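You operate a simulated robot arm through the tools that you are given. There is no shell and no other tool.

You are at the controls of a simulated robot arm. One attempt, no reset.

JOB
Set the yellow knob to 2, blow the steel nozzle dry, rack it.
Fine: knob at 2 before the blow and at the end; hood shut while it turns, stop before opening; rack seat by the bench end.

The check looks at the end state, three seconds after you hand in, the way a careful person would. Anything else that was tipped, shoved, dropped, spilled or broken makes it a failure.

ROBOT AND FRAMES
A 7-joint arm with a two-finger parallel gripper, fixed in place. Base frame: the origin is on the floor under the middle of its stand, x ahead of it, y to its left, z up. Readings come in mm, rad, newtons and seconds.
It reaches about 1372 mm from its shoulder. Its first joint turns from -2.601 to 2.601 rad. Payload 3.43 kg.
The TCP is the grasp point between the finger pads, 30 mm short of the fingertips. In the tool frame z runs along the fingers and y along their closing line. The gripper opens to 94 mm. The fingers are 28 mm wide and 10 mm thick; the gripper's body (50 by 96 mm) begins 55 mm behind the TCP.
Orientation is that of the tool frame in the base frame, as [roll, pitch, yaw] about the fixed x, y, z axes, in that order (R = Rz(yaw) Ry(pitch) Rx(roll)). With the fingers straight down and closing along the base's y, the tool's x points along the base's -x, its y along +y and its z along -z.

CONTROLS
- The arm moves only by the tool move_arm. Its arguments are lists of equal length, an entry for each row: "jaw": the opening, from 0 (shut) to 1 (fully open); "slide": the shift along the tool's x, y, z in mm, a list of three; "rotation": the turn, a rotation vector about the tool's x, y, z in rad, a list of three. In form: {"jaw": [jaw, ...], "slide": [[x, y, z], ...], "rotation": [[rx, ry, rz], ...]}. A call has 1 to 20 rows; each row shifts and turns the commanded pose from where the row before left it, along the tool's axes as they then stand. Each row takes 0.2 s and may step no farther than 50 mm and 0.15 rad from the row before; otherwise, or with a gripper value out of range, the whole call is refused. Where a pose cannot be reached the arm comes as near as it can. A force on the tool above 40 N (or 10 N above the force at the start of the call, whichever is more), or a blocked arm, ends the call early, and 0.2 s more pass. The fingers move at their own pace (about 45 mm/s each) and stop on an object; they squeeze with about 43 N. The grip force told is the motor's: it shows also when the fingers shut on nothing. Time passes only in rows, and 0.2 s behind the last, so rows that do not move let the fingers close. The reply holds the time, the measured pose of the TCP, the force on the tool along the base axes, the opening and the grip force, in the units named above and with some noise, with the torque about the TCP (base axes, N m) and any sound that the robot's microphone picked up.
- Cameras (640 x 400 px; columns grow to the right, rows downward): "scene" is fixed at [399, -498.2, 1496.6]; the picture's right is [0.16, -0.99, 0.00], its down [-0.79, -0.13, -0.60] and it looks along [0.60, 0.10, -0.80] (base axes); focal length 236 px, centre (320, 200). "wrist" rides on the gripper at [76, 14, -102] in the tool frame; the picture's right is [-0.18, 0.98, 0.00], its down [-0.75, -0.14, -0.64] and it looks along [-0.63, -0.12, 0.77] (tool axes); focal length 243 px, centre (320, 200). There is no depth. A picture from a camera that has moved, and an enlarged one, comes with that camera's place and axes in the base frame and with its lens.
- capture(camera): a new picture of that camera. It takes no simulated time.
- enlarge(camera, box): a new picture of the part [left, top, right, bottom] of that camera's present view, enlarged. It takes no simulated time.
- hand_in(): hands the job in; it is judged then, once.

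Places have to be worked out from the pictures, the camera data and where the tool is seen. Open the gripper and draw the arm clear of the work before you hand the job in, unless the task says otherwise.

The tools are called after ">>>" by a JSON object that holds its "api" and its "payload". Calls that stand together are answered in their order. move_arm: Moves the arm, as the interface text tells. Its arguments: {"type":"object","properties":{"jaw":{"type":"array"},"slide":{"type":"array"},"rotation":{"type":"array"}},"required":["jaw","slide","rotation"]} The other tools are called the same way: capture (camera) takes a picture; enlarge (camera, box) takes an enlarged picture of a part of a camera's view; hand_in () hands the job in.

At the start:

```text
clock: 0.0
position: [981.6, -111.9, 1179.2]
tcp_rot: [3.14, 0.001, -3.141]
contact_force: [0.4, -0.2, -0.5]
wrist_torque: [0.0, 0.0, 0.02]
finger_gap: 93.9
gripper_force: 0.0
```

scene: 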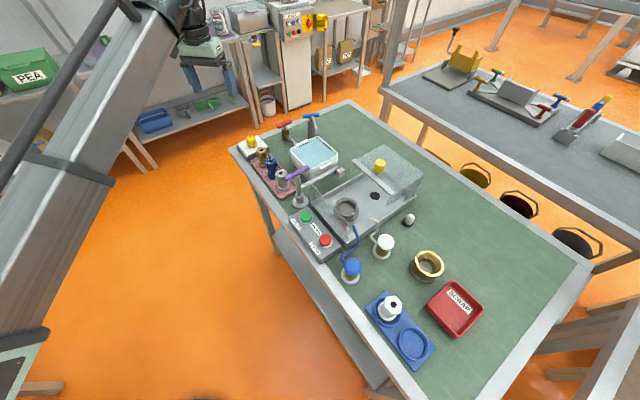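
wrist: 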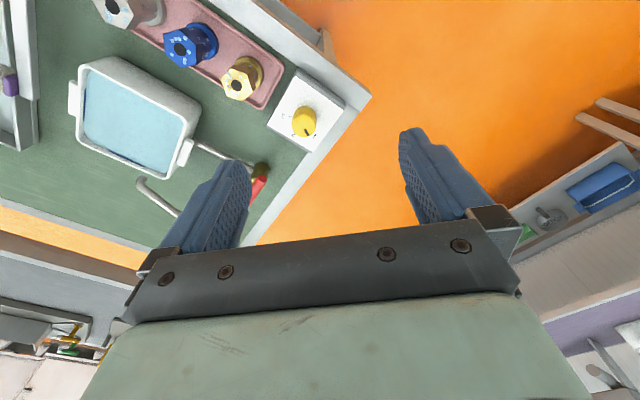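

I begin by looking closer at the bench from the scene camera and the knob from the wrist camera.

>>> {"api": "enlarge", "payload": {"camera": "scene", "box": [220, 100, 380, 200]}}

>>> {"api": "enlarge", "payload": {"camera": "scene", "box": [280, 140, 440, 240]}}

>>> {"api": "enlarge", "payload": {"camera": "scene", "box": [280, 200, 440, 300]}}

>>> {"api": "enlarge", "payload": {"camera": "scene", "box": [340, 230, 500, 330]}}

>>> {"api": "enlarge", "payload": {"camera": "scene", "box": [330, 280, 490, 380]}}

>>> {"api": "enlarge", "payload": {"camera": "wrist", "box": [220, 40, 380, 140]}}

>>> {"api": "enlarge", "payload": {"camera": "wrist", "box": [0, 0, 320, 200]}}

```text
4.00 times, centred on (300, 150) of scene
camera zoom: at [399.0, -498.2, 1496.6], right [0.16, -0.99, 0.0], down [-0.79, -0.13, -0.6], along [0.6, 0.1, -0.8], focal length 943 px, centre (400, 400)
```

zoom: 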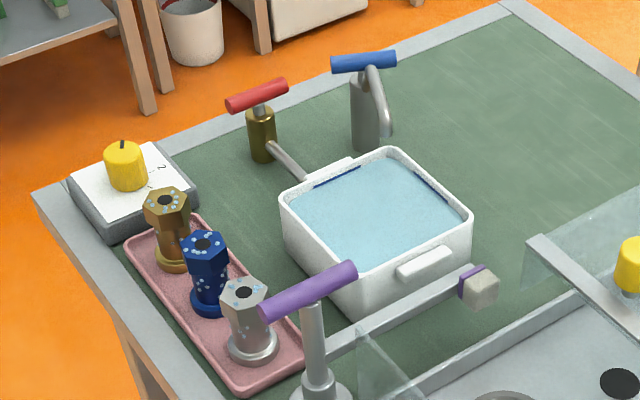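

```text
4.00 times, centred on (360, 190) of scene
camera zoom: at [399.0, -498.2, 1496.6], right [0.16, -0.99, 0.0], down [-0.79, -0.13, -0.6], along [0.6, 0.1, -0.8], focal length 943 px, centre (160, 240)
```

zoom: 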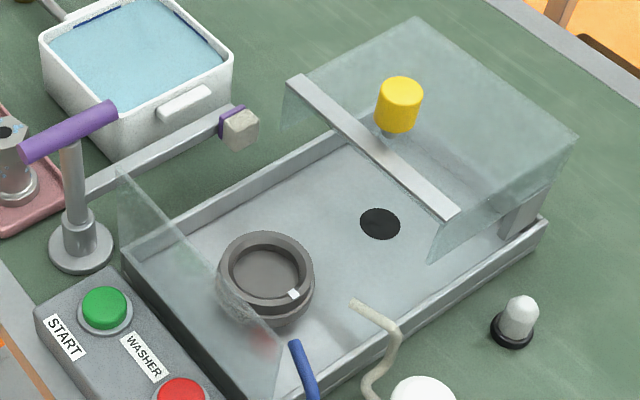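

```text
4.00 times, centred on (360, 250) of scene
camera zoom: at [399.0, -498.2, 1496.6], right [0.16, -0.99, 0.0], down [-0.79, -0.13, -0.6], along [0.6, 0.1, -0.8], focal length 943 px, centre (160, 0)
```

zoom: 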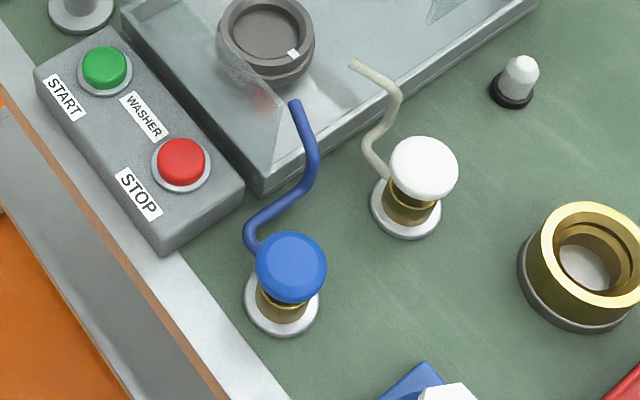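

```text
4.00 times, centred on (420, 280) of scene
camera zoom: at [399.0, -498.2, 1496.6], right [0.16, -0.99, 0.0], down [-0.79, -0.13, -0.6], along [0.6, 0.1, -0.8], focal length 943 px, centre (-80, -120)
```

zoom: 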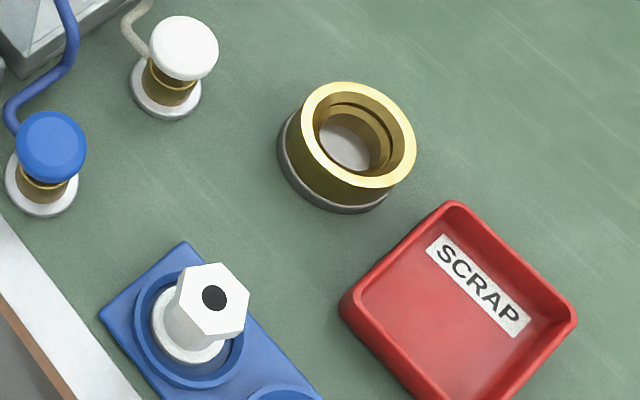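

```text
4.00 times, centred on (410, 330) of scene
camera zoom: at [399.0, -498.2, 1496.6], right [0.16, -0.99, 0.0], down [-0.79, -0.13, -0.6], along [0.6, 0.1, -0.8], focal length 943 px, centre (-40, -320)
```

zoom: 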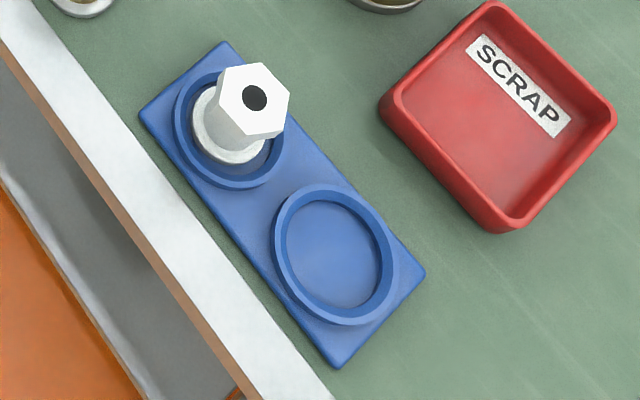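

```text
4.00 times, centred on (300, 90) of wrist
camera zoom: at [905.2, -96.6, 1281.5], right [0.18, 0.98, 0.0], down [0.75, -0.14, 0.64], along [0.63, -0.12, -0.77], focal length 970 px, centre (400, 640)
```

zoom: 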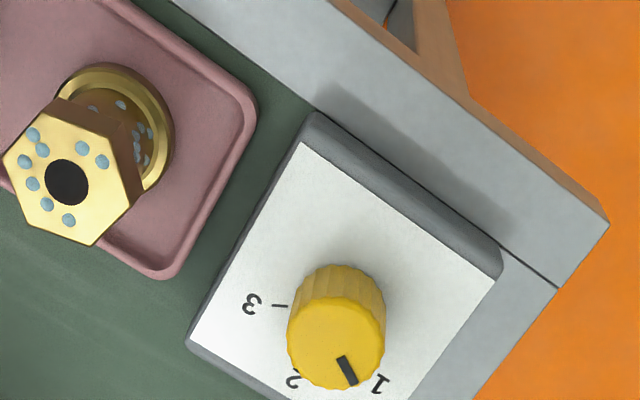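

```text
2.00 times, centred on (160, 100) of wrist
camera zoom: at [905.2, -96.6, 1281.5], right [0.18, 0.98, 0.0], down [0.75, -0.14, 0.64], along [0.63, -0.12, -0.77], focal length 485 px, centre (640, 400)
```

zoom: 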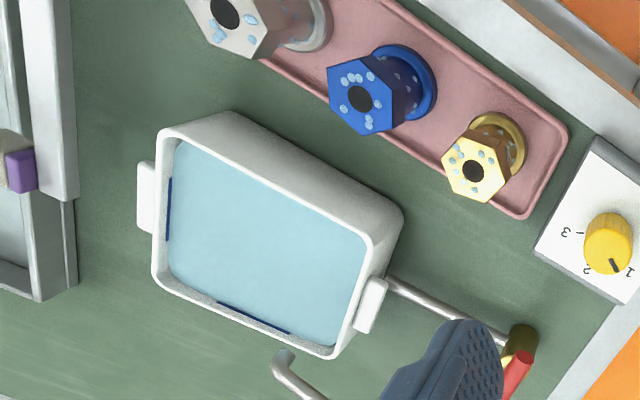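

The dial stands at about (1037, -144, 958), with its pointer between 1 and 2. The steel nozzle's top is near (876, -299, 972), and the free rack seat is near (492, -688). I move high over the near side to get a close view of the washer and the valves.

>>> {"api": "move_arm", "payload": {"jaw": [1, 1, 1, 1, 1, 1, 1, 1, 1, 1, 1], "slide": [[38.3, -28.9, -6.5], [38.3, -28.9, -6.5], [38.3, -28.9, -6.5], [38.3, -28.9, -6.5], [38.3, -28.9, -6.5], [38.3, -28.9, -6.5], [38.3, -28.9, -6.5], [38.3, -28.9, -6.5], [38.3, -28.9, -6.5], [38.3, -28.9, -6.5], [38.3, -28.9, -6.5]], "rotation": [[0, 0, 0], [0, 0, 0], [0, 0, 0], [0, 0, 0], [0, 0, 0], [0, 0, 0], [0, 0, 0], [0, 0, 0], [0, 0, 0], [0, 0, 0], [0, 0, 0]]}}

```text
clock: 0.7
position: [902.5, -172.4, 1192.9]
tcp_rot: [-3.14, 0.008, 3.134]
contact_force: [2.9, -5.3, -6.6]
wrist_torque: [0.52, -0.28, 0.31]
finger_gap: 94.0
gripper_force: 0.1
stopped in row 3: the force on the tool passed its limit at 54 N (the readings are from after the stop); the commanded pose is now the measured one
```

The move stopped early on a force reading of 54 N, either from acceleration or from touching something. I check the pictures before moving again.

>>> {"api": "capture", "payload": {"camera": "scene"}}

>>> {"api": "capture", "payload": {"camera": "wrist"}}

```text
taken
```

scene: 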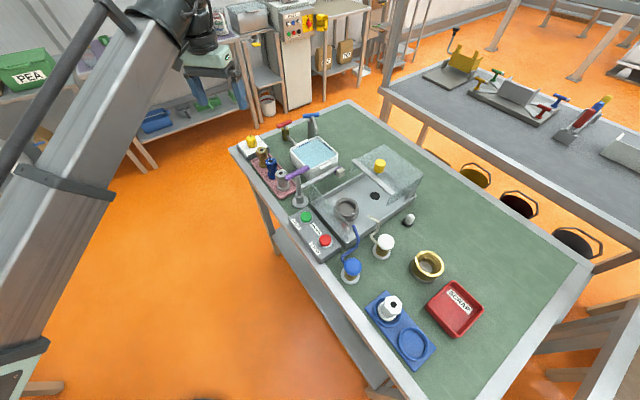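

```text
taken
camera wrist: at [825.2, -156.7, 1295.8], right [0.19, 0.98, 0.0], down [0.75, -0.14, 0.65], along [0.64, -0.12, -0.76], focal length 243 px, centre (320, 200)
```

wrist: 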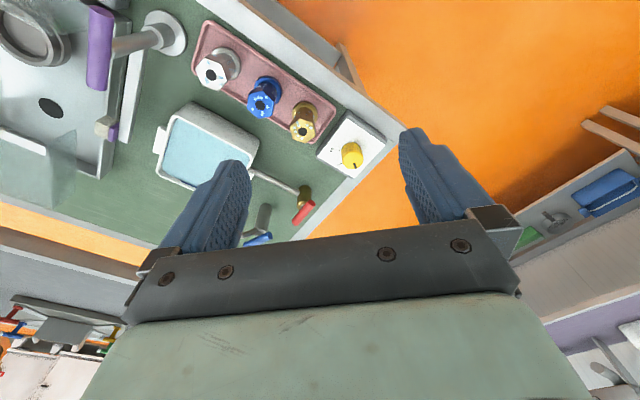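

The gripper is clear of everything in both pictures, so the reading was inertia from the fast start. I continue with gentler, ramped steps.

>>> {"api": "move_arm", "payload": {"jaw": [1, 1, 1, 1, 1, 1, 1, 1, 1, 1, 1, 1, 1, 1, 1, 1], "slide": [[8, -6, -1], [14, -11, -3], [20, -15, -4], [24, -18, -4], [26, -20, -4], [26, -20, -4], [26, -20, -4], [26, -20, -4], [26, -20, -4], [26, -20, -4], [26, -20, -4], [26, -20, -4], [26, -20, -4], [20, -15, -4], [14, -10, -3], [7, -5, -2]], "rotation": [[0, 0, 0], [0, 0, 0], [0, 0, 0], [0, 0, 0], [0, 0, 0], [0, 0, 0], [0, 0, 0], [0, 0, 0], [0, 0, 0], [0, 0, 0], [0, 0, 0], [0, 0, 0], [0, 0, 0], [0, 0, 0], [0, 0, 0], [0, 0, 0]]}}

```text
clock: 1.2
position: [889.2, -182.9, 1195.0]
tcp_rot: [-3.14, 0.016, 3.13]
contact_force: [5.7, -2.8, -10.8]
wrist_torque: [0.09, -0.17, 0.05]
finger_gap: 93.9
gripper_force: 0.2
stopped in row 2: the force on the tool passed its limit at 48 N (the readings are from after the stop); the commanded pose is now the measured one
```

It stopped again at a slower speed, and the tool pitch has drifted slightly, so something may really be touching. I look closely at the gripper in the scene view.

>>> {"api": "enlarge", "payload": {"camera": "scene", "box": [120, 0, 320, 125]}}

>>> {"api": "capture", "payload": {"camera": "wrist"}}

```text
3.20 times, centred on (220, 62) of scene
camera zoom: at [399.0, -498.2, 1496.6], right [0.16, -0.99, 0.0], down [-0.79, -0.13, -0.6], along [0.6, 0.1, -0.8], focal length 755 px, centre (640, 640)
```

zoom: 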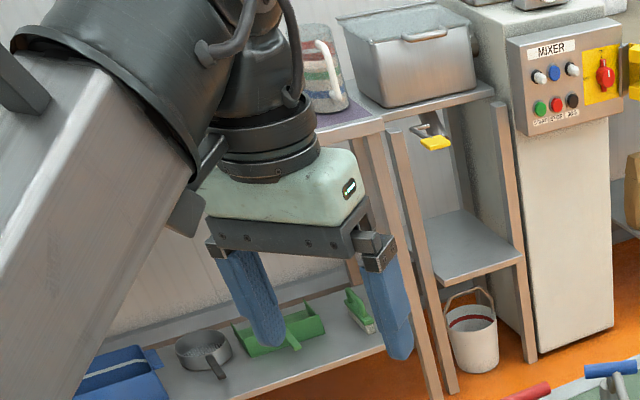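

```text
taken
camera wrist: at [812.2, -166.7, 1297.6], right [0.2, 0.98, 0.0], down [0.74, -0.15, 0.65], along [0.64, -0.13, -0.76], focal length 243 px, centre (320, 200)
```

wrist: 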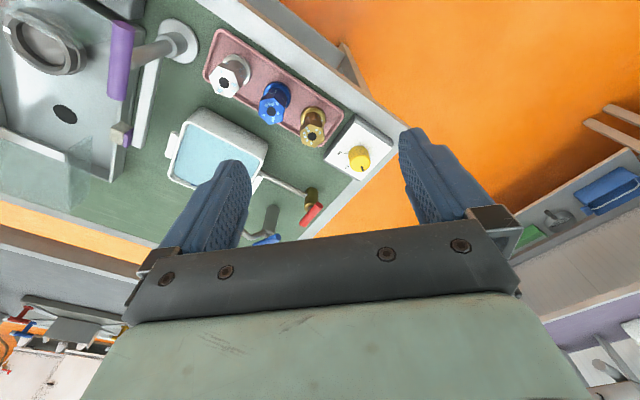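

The gripper's camera side is folded against the arm's own forearm, with nothing on the bench involved. I back off outward and turn the tool to yaw -135°, which lines up with the bench rows and moves the camera away from the forearm.

>>> {"api": "move_arm", "payload": {"jaw": [1, 1, 1, 1, 1, 1, 1, 1, 1, 1, 1], "slide": [[-6, 4, 0], [-12, 8, 2], [-12, 8, 3], [-6, 3, 3], [0, 0, 3], [0, 0, 5], [0, 0, 5], [0, 0, 5], [0, 0, 5], [0, 0, 3], [0, 0, 0]], "rotation": [[0, 0, 0], [0, 0, 0], [0, 0, 0], [0, 0, -0.04], [0, 0, -0.1], [0, 0, -0.13], [0, 0, -0.14], [0, 0, -0.14], [0, 0, -0.12], [0, 0, -0.08], [0, 0, -0.035]]}}

```text
clock: 3.6
position: [927.9, -159.8, 1162.3]
tcp_rot: [-3.13, 0.008, -2.367]
contact_force: [0.6, -0.1, 0.5]
wrist_torque: [0.01, 0.03, 0.01]
finger_gap: 93.9
gripper_force: 0.1
```

The tool is free now, with yaw at about -135.6° and no force. I take a look from here.

>>> {"api": "capture", "payload": {"camera": "wrist"}}

>>> {"api": "capture", "payload": {"camera": "scene"}}

```text
taken
camera wrist: at [860.6, -202.1, 1264.7], right [-0.56, 0.83, -0.01], down [0.63, 0.43, 0.65], along [0.54, 0.36, -0.76], focal length 243 px, centre (320, 200)
```

wrist: 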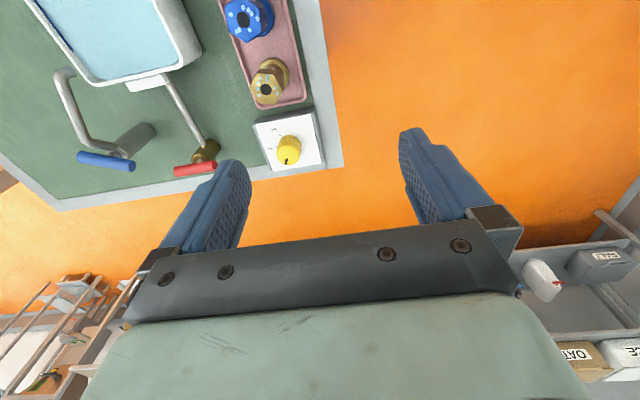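

```text
taken
```

scene: 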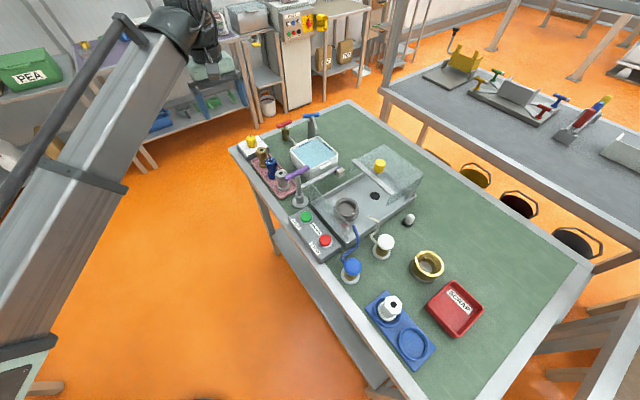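

The view is clear. Next I slide along the bench toward the rack end, still high, to view the washer, the valves and the rack.

>>> {"api": "move_arm", "payload": {"jaw": [1, 1, 1, 1, 1, 1, 1, 1, 1, 1, 1, 1, 1, 1, 1, 1], "slide": [[6, -1.6, 0], [12, -3, 0], [18, -5, 0], [24, -6.5, 0], [28, -7.5, 0], [28, -7.5, 0], [28, -7.5, 0], [28, -7.5, 0], [28, -7.5, 0], [28, -7.5, 0], [28, -7.5, 0], [28, -7.5, 0], [24, -6.5, 0], [18, -5, 0], [12, -3, 0], [6, -1.6, 0]], "rotation": [[0, 0, 0], [0, 0, 0], [0, 0, 0], [0, 0, 0], [0, 0, 0], [0, 0, 0], [0, 0, 0], [0, 0, 0], [0, 0, 0], [0, 0, 0], [0, 0, 0], [0, 0, 0], [0, 0, 0], [0, 0, 0], [0, 0, 0], [0, 0, 0]]}}

>>> {"api": "capture", "payload": {"camera": "wrist"}}

```text
clock: 7.0
position: [744.4, -468.9, 1159.1]
tcp_rot: [-3.128, 0.007, -2.369]
contact_force: [0.4, 0.2, -0.3]
wrist_torque: [-0.02, 0.03, -0.02]
finger_gap: 93.5
gripper_force: 0.1
```

```text
taken
camera wrist: at [678.4, -510.1, 1262.0], right [-0.55, 0.83, -0.01], down [0.63, 0.43, 0.65], along [0.55, 0.35, -0.76], focal length 243 px, centre (320, 200)
```

wrist: 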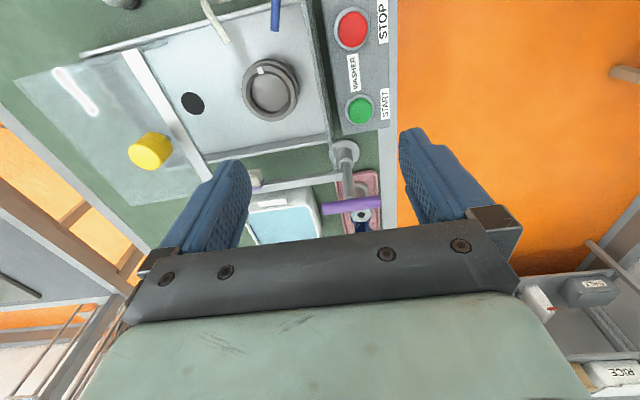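

Good view of the washer. I enlarge the parts around the cup, the hood, the swing arm and the buttons.

>>> {"api": "enlarge", "payload": {"camera": "wrist", "box": [180, 0, 400, 137]}}

>>> {"api": "enlarge", "payload": {"camera": "wrist", "box": [0, 20, 240, 170]}}

>>> {"api": "enlarge", "payload": {"camera": "wrist", "box": [240, 120, 400, 220]}}

```text
2.91 times, centred on (290, 68) of wrist
camera zoom: at [678.4, -510.1, 1262.0], right [-0.55, 0.83, -0.01], down [0.63, 0.43, 0.65], along [0.55, 0.35, -0.76], focal length 706 px, centre (407, 582)
```

zoom: 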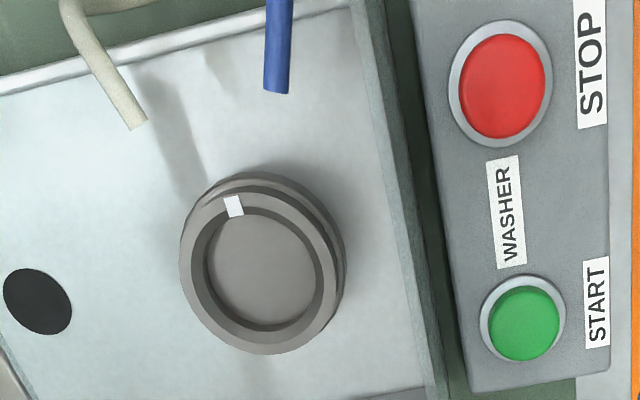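

```text
2.67 times, centred on (120, 95) of wrist
camera zoom: at [678.4, -510.1, 1262.0], right [-0.55, 0.83, -0.01], down [0.63, 0.43, 0.65], along [0.55, 0.35, -0.76], focal length 647 px, centre (853, 480)
```

zoom: 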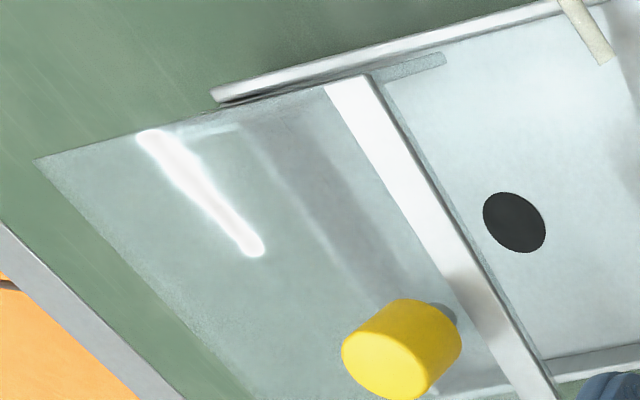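

```text
4.00 times, centred on (320, 170) of wrist
camera zoom: at [678.4, -510.1, 1262.0], right [-0.55, 0.83, -0.01], down [0.63, 0.43, 0.65], along [0.55, 0.35, -0.76], focal length 970 px, centre (320, 320)
```

zoom: 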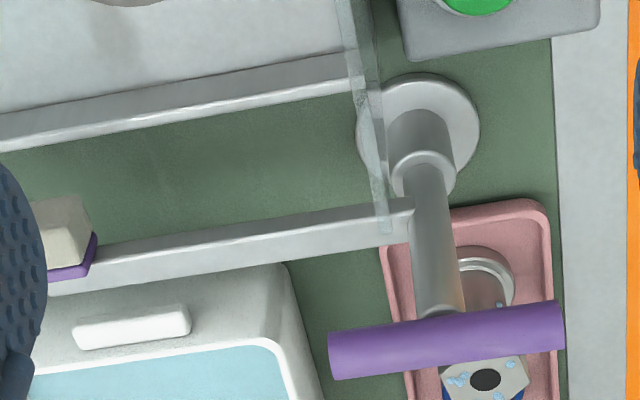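

The hood is glass, with a grip bar and a yellow knob, and appears to slide on the tray's side walls toward the cup end. I move farther toward the rack end to see the valves, the hoses and the rack, and to judge the hood from another angle.

>>> {"api": "move_arm", "payload": {"jaw": [1, 1, 1, 1, 1, 1, 1, 1, 1, 1, 1, 1, 1], "slide": [[6, -1, 0], [12, -2, 0], [18, -3, 0], [24, -4, 0], [25, -5, 0], [25, -5, 0], [25, -5, 0], [25, -5, 0], [25, -5, 0], [24, -4, 0], [18, -3, 0], [12, -2, 0], [6, -1, 0]], "rotation": [[0, 0, 0], [0, 0, 0], [0, 0, 0], [0, 0, 0], [0, 0, 0], [0, 0, 0], [0, 0, 0], [0, 0, 0], [0, 0, 0], [0, 0, 0], [0, 0, 0], [0, 0, 0], [0, 0, 0]]}}

>>> {"api": "capture", "payload": {"camera": "wrist"}}

>>> {"api": "enlarge", "payload": {"camera": "wrist", "box": [160, 0, 400, 150]}}

>>> {"api": "enlarge", "payload": {"camera": "wrist", "box": [0, 60, 240, 210]}}

```text
clock: 9.8
position: [599.7, -671.7, 1158.6]
tcp_rot: [-3.131, 0.01, -2.371]
contact_force: [0.0, 0.1, 0.0]
wrist_torque: [-0.01, 0.0, -0.03]
finger_gap: 94.0
gripper_force: 0.0
```

```text
taken
camera wrist: at [533.7, -713.3, 1261.5], right [-0.55, 0.83, -0.01], down [0.63, 0.43, 0.65], along [0.55, 0.35, -0.76], focal length 243 px, centre (320, 200)
```

wrist: 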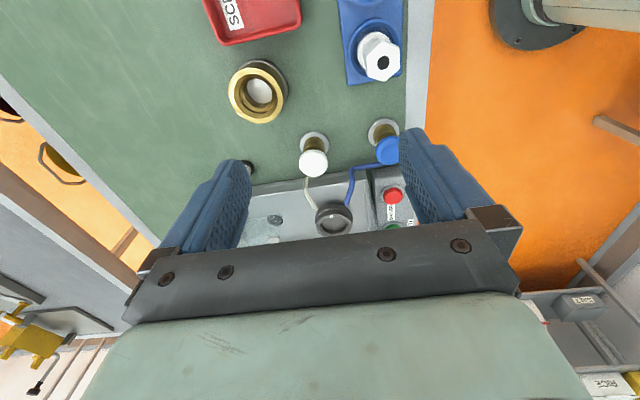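

```text
2.67 times, centred on (280, 75) of wrist
camera zoom: at [533.7, -713.3, 1261.5], right [-0.55, 0.83, -0.01], down [0.63, 0.43, 0.65], along [0.55, 0.35, -0.76], focal length 647 px, centre (427, 533)
```

zoom: 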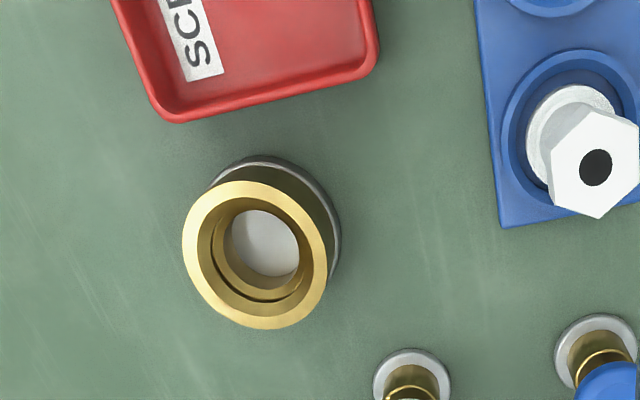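

```text
2.67 times, centred on (120, 135) of wrist
camera zoom: at [533.7, -713.3, 1261.5], right [-0.55, 0.83, -0.01], down [0.63, 0.43, 0.65], along [0.55, 0.35, -0.76], focal length 647 px, centre (853, 373)
```

zoom: 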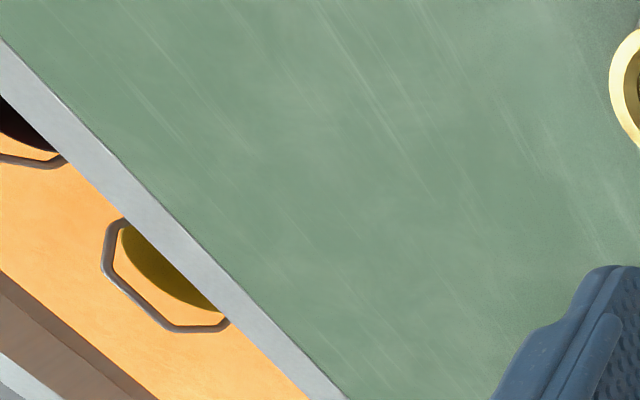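

I can now place the main items. The white cap is at about (702, -618, 952), the blue cap at (623, -540), the cup's top at (788, -511, 957), the hood's front right corner at (799, -618, 1031), and the hood needs roughly 145 mm of travel to close. I need to know which hose carries air, so I bring the camera closer to the hose tips.

>>> {"api": "move_arm", "payload": {"jaw": [1, 1, 1, 1, 1, 1, 1], "slide": [[-4, -4, 5], [-8, -8, 11], [-11, -10, 14], [-11, -10, 14], [-10, -9, 13], [-7, -6, 9], [-4, -4, 5]], "rotation": [[0, 0, 0], [0, 0, 0], [0, 0, 0], [0, 0, 0], [0, 0, 0], [0, 0, 0], [0, 0, 0]]}}

>>> {"api": "capture", "payload": {"camera": "wrist"}}

>>> {"api": "enlarge", "payload": {"camera": "wrist", "box": [240, 60, 400, 160]}}

>>> {"api": "enlarge", "payload": {"camera": "wrist", "box": [240, 120, 400, 220]}}

```text
clock: 11.4
position: [677.5, -667.8, 1086.8]
tcp_rot: [-3.13, 0.011, -2.37]
contact_force: [-0.4, 0.7, 0.0]
wrist_torque: [0.02, -0.01, -0.02]
finger_gap: 93.8
gripper_force: 0.1
```

```text
taken
camera wrist: at [610.7, -710.6, 1190.6], right [-0.55, 0.83, -0.01], down [0.63, 0.43, 0.65], along [0.55, 0.35, -0.76], focal length 243 px, centre (320, 200)
```

wrist: 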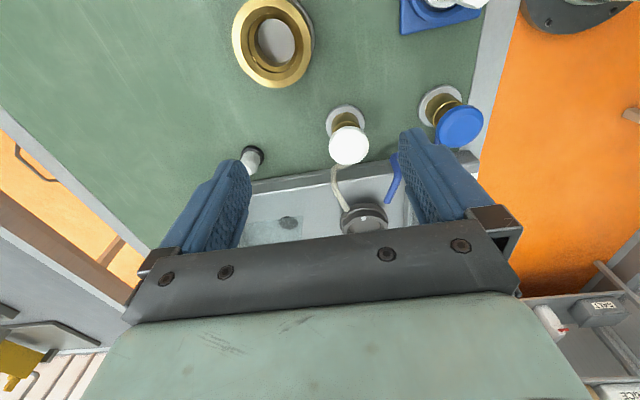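

```text
4.00 times, centred on (320, 110) of wrist
camera zoom: at [610.7, -710.6, 1190.6], right [-0.55, 0.83, -0.01], down [0.63, 0.43, 0.65], along [0.55, 0.35, -0.76], focal length 970 px, centre (320, 560)
```

zoom: 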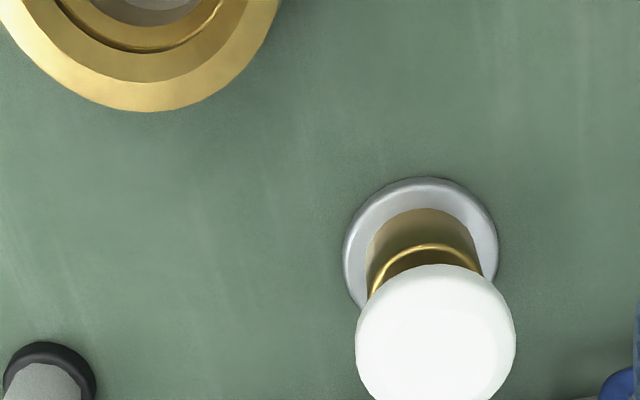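

```text
4.00 times, centred on (320, 170) of wrist
camera zoom: at [610.7, -710.6, 1190.6], right [-0.55, 0.83, -0.01], down [0.63, 0.43, 0.65], along [0.55, 0.35, -0.76], focal length 970 px, centre (320, 320)
```

zoom: 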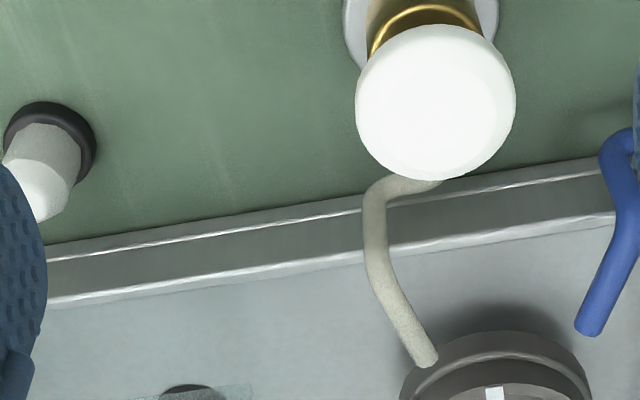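

There is no label, but water in this shop is shown in blue, so I take the white valve as the air and will check it by its sound. Next I rise and travel to the dial to set the knob first.

>>> {"api": "move_arm", "payload": {"jaw": [1, 1, 1, 1, 1, 1, 1, 1, 1, 1, 1, 1, 1, 1, 1, 1, 1, 1, 1, 1], "slide": [[0, 0, -10], [0, 0, -20], [0, 0, -22], [-5, 1, -16], [-12, 2, -8], [-20, 3, 0], [-28, 5, 0], [-34, 6, 0], [-36, 6, 0], [-36, 6, 0], [-36, 6, 0], [-36, 6, 0], [-36, 6, 0], [-36, 6, 0], [-36, 6, 0], [-36, 6, 0], [-30, 5, 0], [-22, 4, 0], [-14, 2, 0], [-6, 1, 0]], "rotation": [[0, 0, 0], [0, 0, 0], [0, 0, 0], [0, 0, 0], [0, 0, 0], [0, 0, 0], [0, 0, 0], [0, 0, 0], [0, 0, 0], [0, 0, 0], [0, 0, 0], [0, 0, 0], [0, 0, 0], [0, 0, 0], [0, 0, 0], [0, 0, 0], [0, 0, 0], [0, 0, 0], [0, 0, 0], [0, 0, 0]]}}

```text
clock: 15.6
position: [950.4, -291.6, 1166.4]
tcp_rot: [-3.131, 0.008, -2.371]
contact_force: [0.1, -0.2, -0.1]
wrist_torque: [0.01, -0.02, -0.01]
finger_gap: 94.0
gripper_force: 0.1
```

I am above the nozzle tray now. I take a picture here, which looks nearly straight down on the steel nozzle and the purple handle, before going on.

>>> {"api": "capture", "payload": {"camera": "wrist"}}

>>> {"api": "enlarge", "payload": {"camera": "wrist", "box": [200, 0, 400, 125]}}

```text
taken
camera wrist: at [883.4, -333.9, 1269.3], right [-0.55, 0.83, -0.01], down [0.63, 0.43, 0.65], along [0.55, 0.35, -0.76], focal length 243 px, centre (320, 200)
```

wrist: 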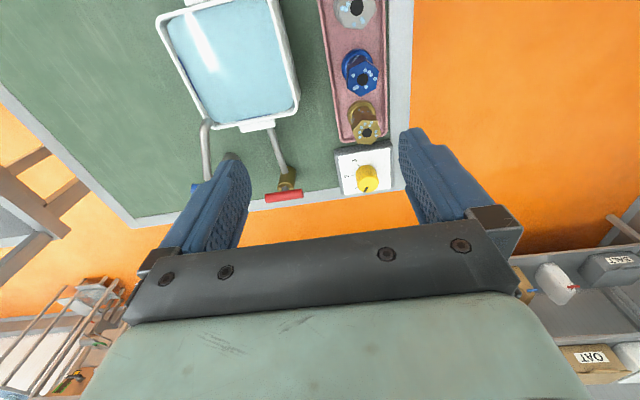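

```text
3.20 times, centred on (300, 62) of wrist
camera zoom: at [883.4, -333.9, 1269.3], right [-0.55, 0.83, -0.01], down [0.63, 0.43, 0.65], along [0.55, 0.35, -0.76], focal length 776 px, centre (384, 640)
```

zoom: 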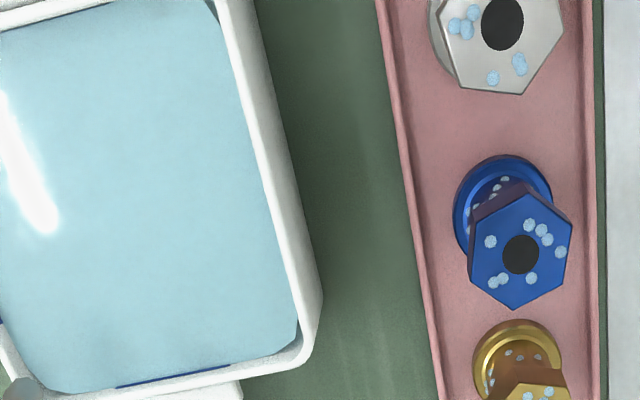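

The steel nozzle is confirmed at (876, -300), with a hex about 36 mm across and clear space on both sides along the bench's depth. I carry on to the dial.

>>> {"api": "move_arm", "payload": {"jaw": [1, 1, 1, 1, 1, 1, 1, 1, 1, 1, 1, 1], "slide": [[-6, 1, 2], [-12, 2, 4], [-20, 3, 6], [-26, 4, 6], [-28, 4, 6], [-28, 4, 6], [-26, 4, 6], [-22, 4, 4], [-16, 3, 3], [-12, 2, 2], [-7, 1, 1], [-3, 1, 0]], "rotation": [[0, 0, 0], [0, 0, 0], [0, 0, 0], [0, 0, 0], [0, 0, 0], [0, 0, 0], [0, 0, 0], [0, 0, 0], [0, 0, 0], [0, 0, 0], [0, 0, 0], [0, 0, 0]]}}

>>> {"api": "capture", "payload": {"camera": "wrist"}}

>>> {"api": "enlarge", "payload": {"camera": "wrist", "box": [280, 0, 440, 100]}}

```text
clock: 18.2
position: [1073.8, -125.7, 1123.5]
tcp_rot: [-3.133, 0.011, -2.368]
contact_force: [0.4, -0.1, -0.2]
wrist_torque: [-0.02, 0.0, 0.0]
finger_gap: 93.9
gripper_force: 0.0
```

```text
taken
camera wrist: at [1008.6, -166.7, 1225.7], right [-0.55, 0.83, -0.01], down [0.63, 0.43, 0.65], along [0.55, 0.35, -0.76], focal length 243 px, centre (320, 200)
```

wrist: 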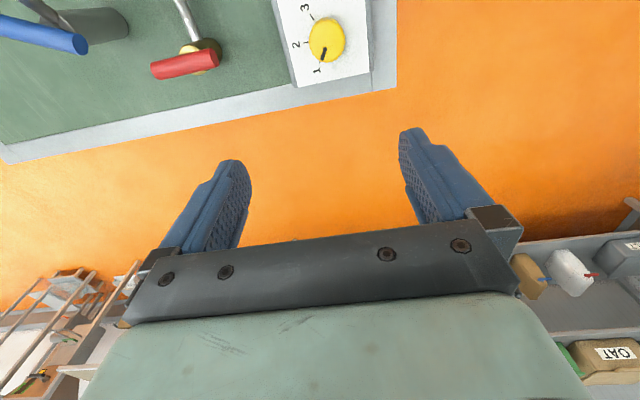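

```text
4.00 times, centred on (360, 50) of wrist
camera zoom: at [1008.6, -166.7, 1225.7], right [-0.55, 0.83, -0.01], down [0.63, 0.43, 0.65], along [0.55, 0.35, -0.76], focal length 970 px, centre (160, 800)
```

zoom: 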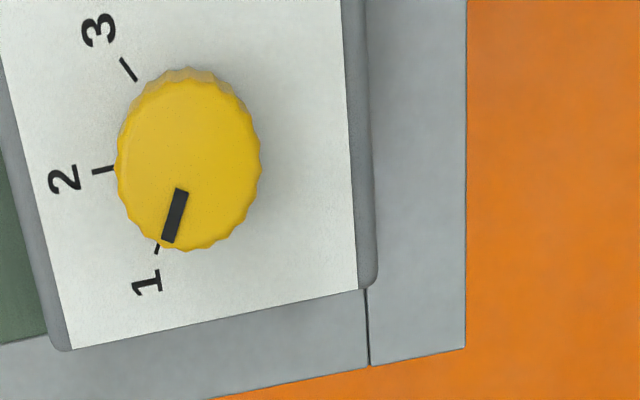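

The dial reads 1 now, with its axis at about (1035.6, -144.5), and 2 lies about 55° clockwise from above. I centre over the knob and lower partway to check alignment.

>>> {"api": "move_arm", "payload": {"jaw": [0.9, 0.8, 0.75, 0.75, 0.75, 0.75, 0.75, 0.75, 0.75, 0.75], "slide": [[6, 2, 4], [10, 3.2, 8], [12, 4, 14], [8.5, 3, 16], [4, 1, 18], [0, 0, 18], [0, 0, 16], [0, 0, 12], [0, 0, 8], [0, 0, 4]], "rotation": [[0, 0, 0], [0, 0, 0], [0, 0, 0], [0, 0, 0], [0, 0, 0], [0, 0, 0], [0, 0, 0], [0, 0, 0], [0, 0, 0], [0, 0, 0]]}}

>>> {"api": "capture", "payload": {"camera": "wrist"}}

>>> {"api": "enlarge", "payload": {"camera": "scene", "box": [200, 80, 320, 155]}}

```text
clock: 20.4
position: [1038.0, -145.2, 1004.3]
tcp_rot: [-3.128, 0.01, -2.367]
contact_force: [-0.6, -0.5, 0.8]
wrist_torque: [0.01, -0.02, -0.03]
finger_gap: 70.4
gripper_force: 0.0
```

```text
taken
camera wrist: at [972.3, -186.3, 1107.3], right [-0.55, 0.83, -0.01], down [0.63, 0.43, 0.65], along [0.55, 0.35, -0.76], focal length 243 px, centre (320, 200)
```

wrist: 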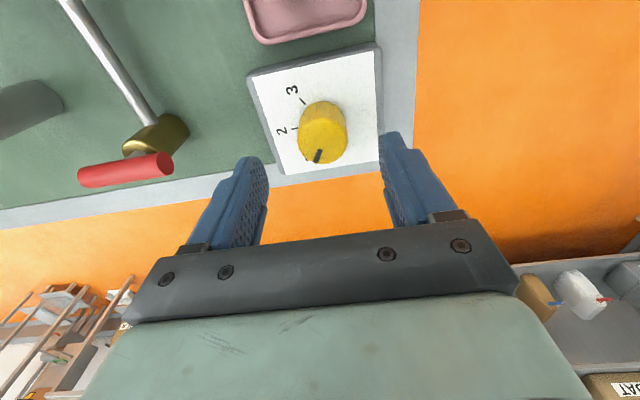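

```text
5.33 times, centred on (260, 118) of scene
camera zoom: at [399.0, -498.2, 1496.6], right [0.16, -0.99, 0.0], down [-0.79, -0.13, -0.6], along [0.6, 0.1, -0.8], focal length 1258 px, centre (640, 640)
```

zoom: 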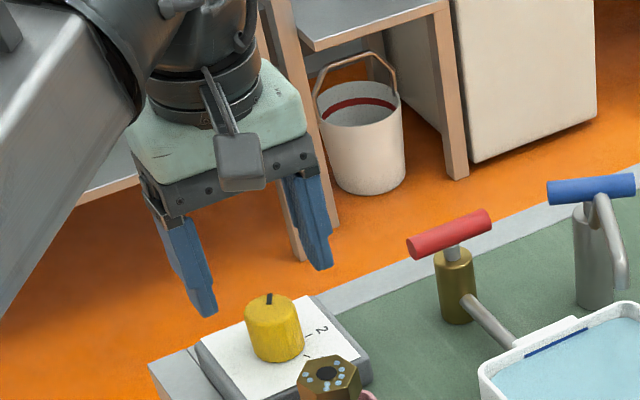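

The knob's top centre works out at (1035, -145), about 3 mm off the TCP in x. I correct that and the small tilt, then lower further.

>>> {"api": "move_arm", "payload": {"jaw": [0.7, 0.7, 0.7, 0.7, 0.7], "slide": [[1.2, 1.1, 3], [1.2, 1.2, 6], [0, 0, 8], [0, 0, 6], [0, 0, 4]], "rotation": [[-0.006, 0.004, 0], [-0.006, 0.004, 0], [0, 0, 0], [0, 0, 0], [0, 0, 0]]}}

>>> {"api": "enlarge", "payload": {"camera": "wrist", "box": [200, 60, 440, 210]}}

>>> {"api": "enlarge", "payload": {"camera": "scene", "box": [216, 105, 296, 155]}}

```text
clock: 21.6
position: [1035.2, -144.6, 977.4]
tcp_rot: [-3.14, -0.001, -2.369]
contact_force: [-0.5, 0.9, 1.0]
wrist_torque: [0.01, 0.02, -0.02]
finger_gap: 65.9
gripper_force: 0.0
```

```text
2.67 times, centred on (320, 135) of wrist
camera zoom: at [970.4, -186.4, 1081.0], right [-0.55, 0.83, 0.0], down [0.64, 0.42, 0.64], along [0.53, 0.36, -0.77], focal length 647 px, centre (320, 373)
```

zoom: 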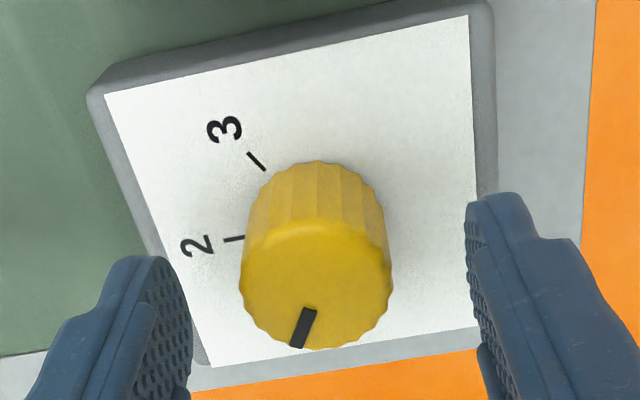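

```text
8.00 times, centred on (256, 130) of scene
camera zoom: at [399.0, -498.2, 1496.6], right [0.16, -0.99, 0.0], down [-0.79, -0.13, -0.6], along [0.6, 0.1, -0.8], focal length 1887 px, centre (832, 760)
```

zoom: 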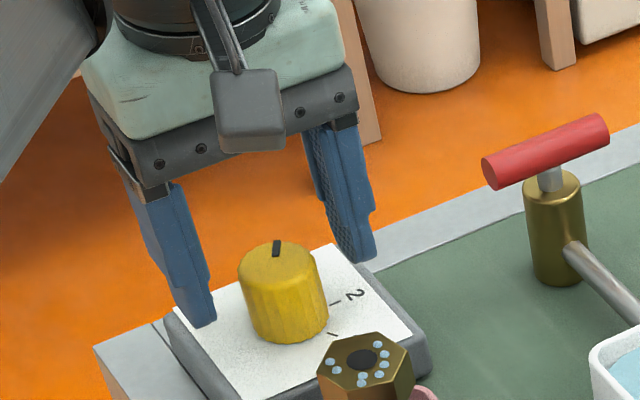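

The fingers straddle the knob evenly, and the panel triangulates to about z = 922, so there is room below. I lower 14 mm more and close gently on the knob.

>>> {"api": "move_arm", "payload": {"jaw": [0.7, 0.7, 0.7, 0.55, 0.4, 0.3, 0.3, 0.3], "slide": [[0, 0, 5], [0, 0, 6], [0, 0, 3], [0, 0, 0], [0, 0, 0], [0, 0, 0], [0, 0, 0], [0, 0, 0]], "rotation": [[0, 0, 0], [0, 0, 0], [0, 0, 0], [0, 0, 0], [0, 0, 0], [0, 0, 0], [0, 0, 0], [0, 0, 0]]}}

```text
clock: 23.4
position: [1035.3, -145.4, 963.7]
tcp_rot: [3.141, 0.003, -2.37]
contact_force: [3.0, -3.0, 0.1]
wrist_torque: [-0.12, -0.08, -0.02]
finger_gap: 33.7
gripper_force: 45.1
```

The knob is gripped with a gap of 33.7 mm. I turn it clockwise by about 55° in small steps and then check the pointer.

>>> {"api": "move_arm", "payload": {"jaw": [0.3, 0.3, 0.3, 0.3, 0.3, 0.3, 0.3, 0.3, 0.3, 0.3, 0.3, 0.3, 0.3], "slide": [[0, 0, 0], [0, 0, 0], [0, 0, 0], [0, 0, 0], [0, 0, 0], [0, 0, 0], [0, 0, 0], [0, 0, 0], [0, 0, 0], [0, 0, 0], [0, 0, 0], [0, 0, 0], [0, 0, 0]], "rotation": [[0, 0, 0.04], [0, 0, 0.08], [0, 0, 0.08], [0, 0, 0.08], [0, 0, 0.08], [0, 0, 0.08], [0, 0, 0.08], [0, 0, 0.08], [0, 0, 0.08], [0, 0, 0.08], [0, 0, 0.08], [0, 0, 0.08], [0, 0, 0.04]]}}

>>> {"api": "enlarge", "payload": {"camera": "scene", "box": [216, 105, 296, 155]}}

>>> {"api": "enlarge", "payload": {"camera": "wrist", "box": [200, 60, 440, 210]}}

```text
clock: 26.2
position: [1035.6, -144.3, 963.4]
tcp_rot: [3.141, -0.001, 2.955]
contact_force: [4.0, -6.7, 11.6]
wrist_torque: [0.04, -0.11, -0.02]
finger_gap: 33.7
gripper_force: 45.4
```

```text
8.00 times, centred on (256, 130) of scene
camera zoom: at [399.0, -498.2, 1496.6], right [0.16, -0.99, 0.0], down [-0.79, -0.13, -0.6], along [0.6, 0.1, -0.8], focal length 1887 px, centre (832, 760)
```

zoom: 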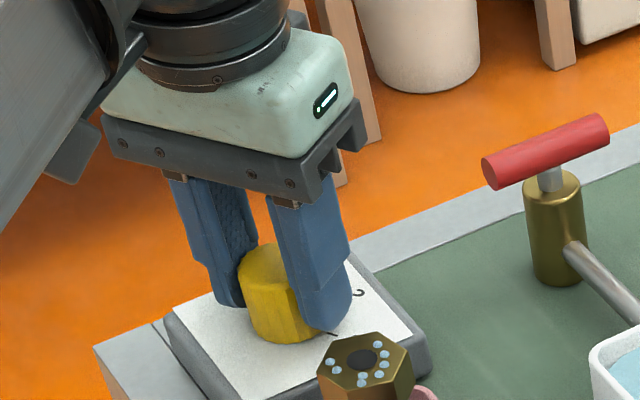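

```text
2.67 times, centred on (320, 135) of wrist
camera zoom: at [963.4, -115.6, 1067.1], right [0.37, 0.93, 0.0], down [0.71, -0.28, 0.64], along [0.6, -0.23, -0.77], focal length 647 px, centre (320, 373)
```

zoom: 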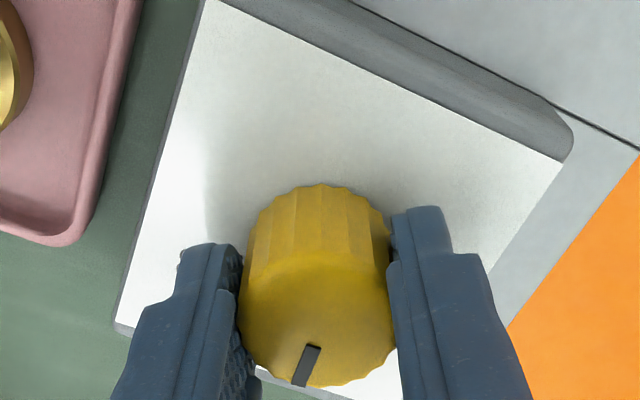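

The tool turned 54.9° with no slip in the grip, though the camera bracket is close to the forearm again. I open the fingers and check the pointer against the scale.

>>> {"api": "move_arm", "payload": {"jaw": [0.45, 0.6, 0.7, 0.75, 0.75], "slide": [[0, 0, 0], [0, 0, 0], [0, 0, 0], [0, 0, 0], [0, 0, 0]], "rotation": [[0, 0, 0], [0, 0, 0], [0, 0, 0], [0, 0, 0], [0, 0, 0]]}}

>>> {"api": "enlarge", "payload": {"camera": "wrist", "box": [200, 60, 440, 210]}}

>>> {"api": "enlarge", "payload": {"camera": "scene", "box": [136, 60, 296, 160]}}

```text
clock: 27.4
position: [1035.3, -144.8, 962.4]
tcp_rot: [3.141, 0.0, 2.956]
contact_force: [-0.4, -0.4, -0.1]
wrist_torque: [-0.01, 0.0, 0.04]
finger_gap: 70.6
gripper_force: 0.1
```

```text
2.67 times, centred on (320, 135) of wrist
camera zoom: at [963.6, -115.3, 1066.4], right [0.36, 0.93, 0.0], down [0.71, -0.28, 0.64], along [0.6, -0.23, -0.77], focal length 647 px, centre (320, 373)
```

zoom: 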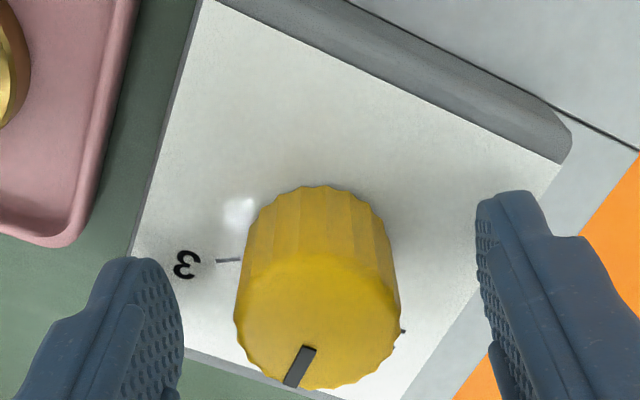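

```text
4.00 times, centred on (216, 110) of scene
camera zoom: at [399.0, -498.2, 1496.6], right [0.16, -0.99, 0.0], down [-0.79, -0.13, -0.6], along [0.6, 0.1, -0.8], focal length 943 px, centre (736, 560)
```

zoom: 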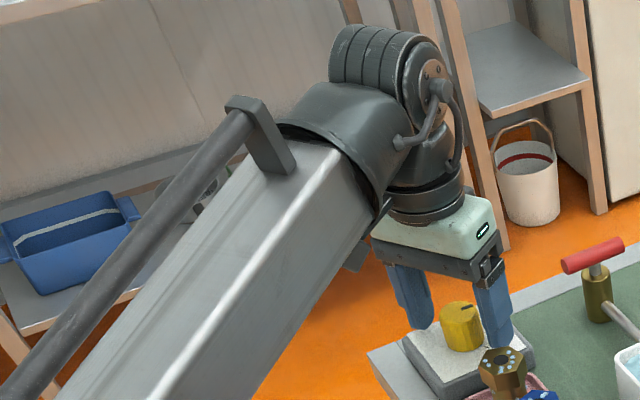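

Forces are zero with the knob released. I rise and shift so that the camera looks straight down on the dial.

>>> {"api": "move_arm", "payload": {"jaw": [0.8, 0.9, 1, 1, 1, 1, 1, 1], "slide": [[0, 0, -6], [0, 0, -12], [0, 0, -16], [-4, -1, -18], [-10, -2, -18], [-16, -3, -14], [-14, -3, -8], [-8, -1, -4]], "rotation": [[0, 0, 0], [0, 0, 0], [0, 0, 0], [0, 0, 0], [0, 0, 0], [0, 0, 0], [0, 0, 0], [0, 0, 0]]}}

>>> {"api": "capture", "payload": {"camera": "wrist"}}

>>> {"api": "enlarge", "payload": {"camera": "wrist", "box": [240, 0, 400, 100]}}

```text
clock: 29.2
position: [1084.1, -164.7, 1061.3]
tcp_rot: [3.14, 0.002, 2.956]
contact_force: [-0.3, 1.7, -0.2]
wrist_torque: [0.01, -0.01, 0.0]
finger_gap: 93.6
gripper_force: 0.1
```

```text
taken
camera wrist: at [1012.7, -135.0, 1164.0], right [0.36, 0.93, 0.0], down [0.71, -0.28, 0.64], along [0.6, -0.23, -0.77], focal length 243 px, centre (320, 200)
```

wrist: 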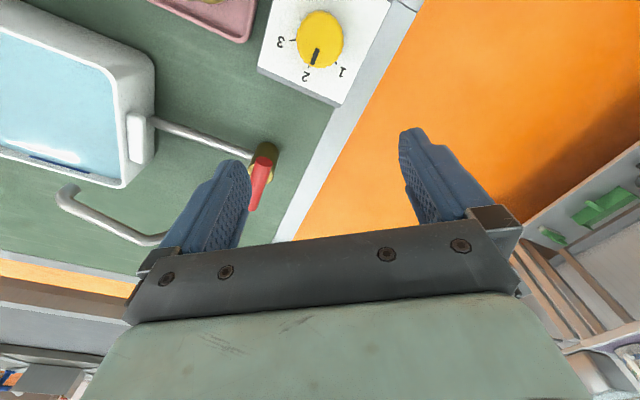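

```text
4.00 times, centred on (320, 50) of wrist
camera zoom: at [1012.7, -135.0, 1164.0], right [0.36, 0.93, 0.0], down [0.71, -0.28, 0.64], along [0.6, -0.23, -0.77], focal length 970 px, centre (320, 800)
```

zoom: 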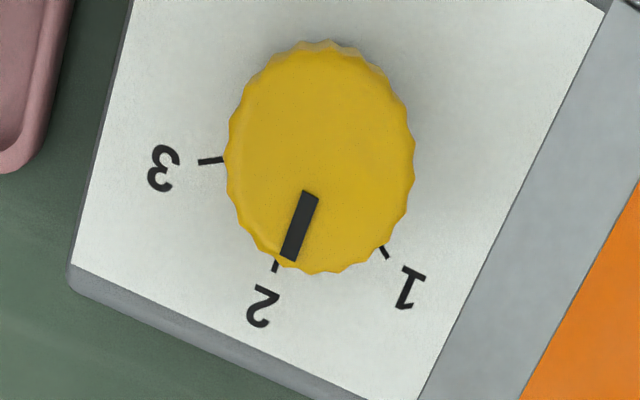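

The pointer now stands at 2 or very near it. I enlarge further to judge it exactly.

>>> {"api": "enlarge", "payload": {"camera": "wrist", "box": [288, 0, 352, 40]}}

>>> {"api": "enlarge", "payload": {"camera": "wrist", "box": [280, 40, 344, 80]}}

>>> {"api": "enlarge", "payload": {"camera": "scene", "box": [232, 125, 272, 150]}}

```text
10.00 times, centred on (320, 20) of wrist
camera zoom: at [1012.7, -135.0, 1164.0], right [0.36, 0.93, 0.0], down [0.71, -0.28, 0.64], along [0.6, -0.23, -0.77], focal length 2426 px, centre (320, 2000)
```

zoom: 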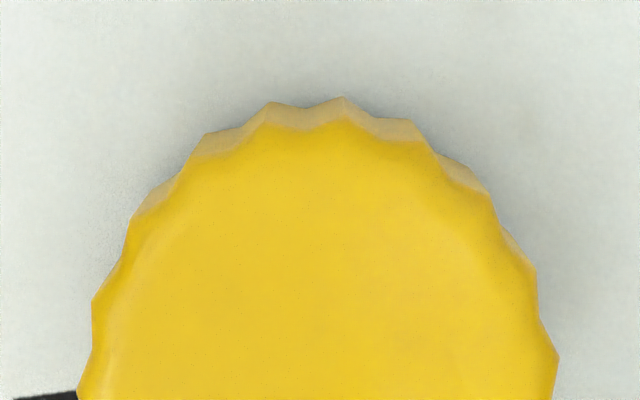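

```text
10.00 times, centred on (312, 60) of wrist
camera zoom: at [1012.7, -135.0, 1164.0], right [0.36, 0.93, 0.0], down [0.71, -0.28, 0.64], along [0.6, -0.23, -0.77], focal length 2426 px, centre (400, 1600)
```

zoom: 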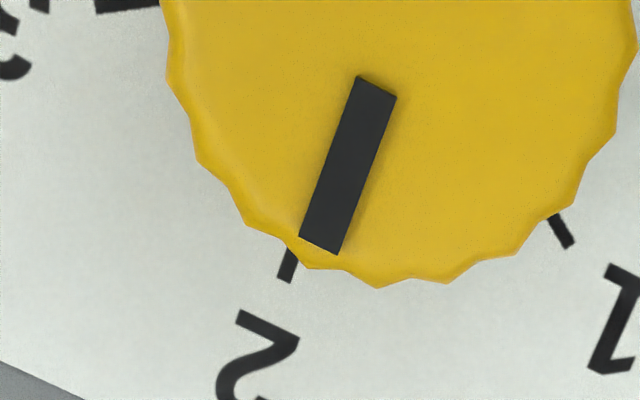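

```text
16.00 times, centred on (252, 138) of scene
camera zoom: at [399.0, -498.2, 1496.6], right [0.16, -0.99, 0.0], down [-0.79, -0.13, -0.6], along [0.6, 0.1, -0.8], focal length 3773 px, centre (1408, 1200)
```

zoom: 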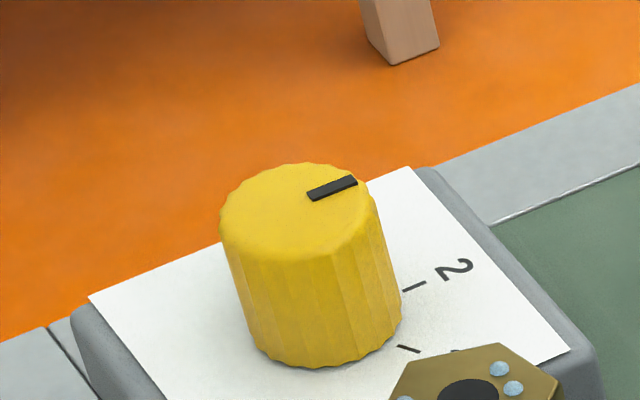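

In the scene view the pointer line runs parallel to the 2 tick, so the dial is at 2. Next I rise and turn the wrist to yaw +45°, so that the camera bracket will stay clear of the purple handle when I grasp the steel nozzle.

>>> {"api": "move_arm", "payload": {"jaw": [1, 1, 1, 1, 1, 1, 1, 1, 1, 1, 1, 1, 1, 1, 1, 1, 1, 1, 1], "slide": [[0, 0, -4], [0, 0, -8], [0, 0, -10], [0, 0, -10], [0, 0, -10], [0, 0, -8], [0, 0, -6], [0, 0, -4], [0, 0, 0], [0, 0, 0], [0, 0, 0], [0, 0, 0], [0, 0, 0], [0, 0, 0], [0, 0, 0], [0, 0, 0], [0, 0, 0], [0, 0, 0], [0, 0, 0]], "rotation": [[0, 0, 0.04], [0, 0, 0.08], [0, 0, 0.12], [0, 0, 0.13], [0, 0, 0.13], [0, 0, 0.13], [0, 0, 0.13], [0, 0, 0.13], [0, 0, 0.13], [0, 0, 0.13], [0, 0, 0.13], [0, 0, 0.13], [0, 0, 0.13], [0, 0, 0.13], [0, 0, 0.13], [0, 0, 0.13], [0, 0, 0.12], [0, 0, 0.08], [0, 0, 0.04]]}}

```text
clock: 33.2
position: [1084.2, -163.6, 1120.0]
tcp_rot: [-3.141, 0.0, 0.779]
contact_force: [0.4, 0.0, 0.5]
wrist_torque: [-0.02, 0.01, 0.01]
finger_gap: 94.0
gripper_force: 0.0
```

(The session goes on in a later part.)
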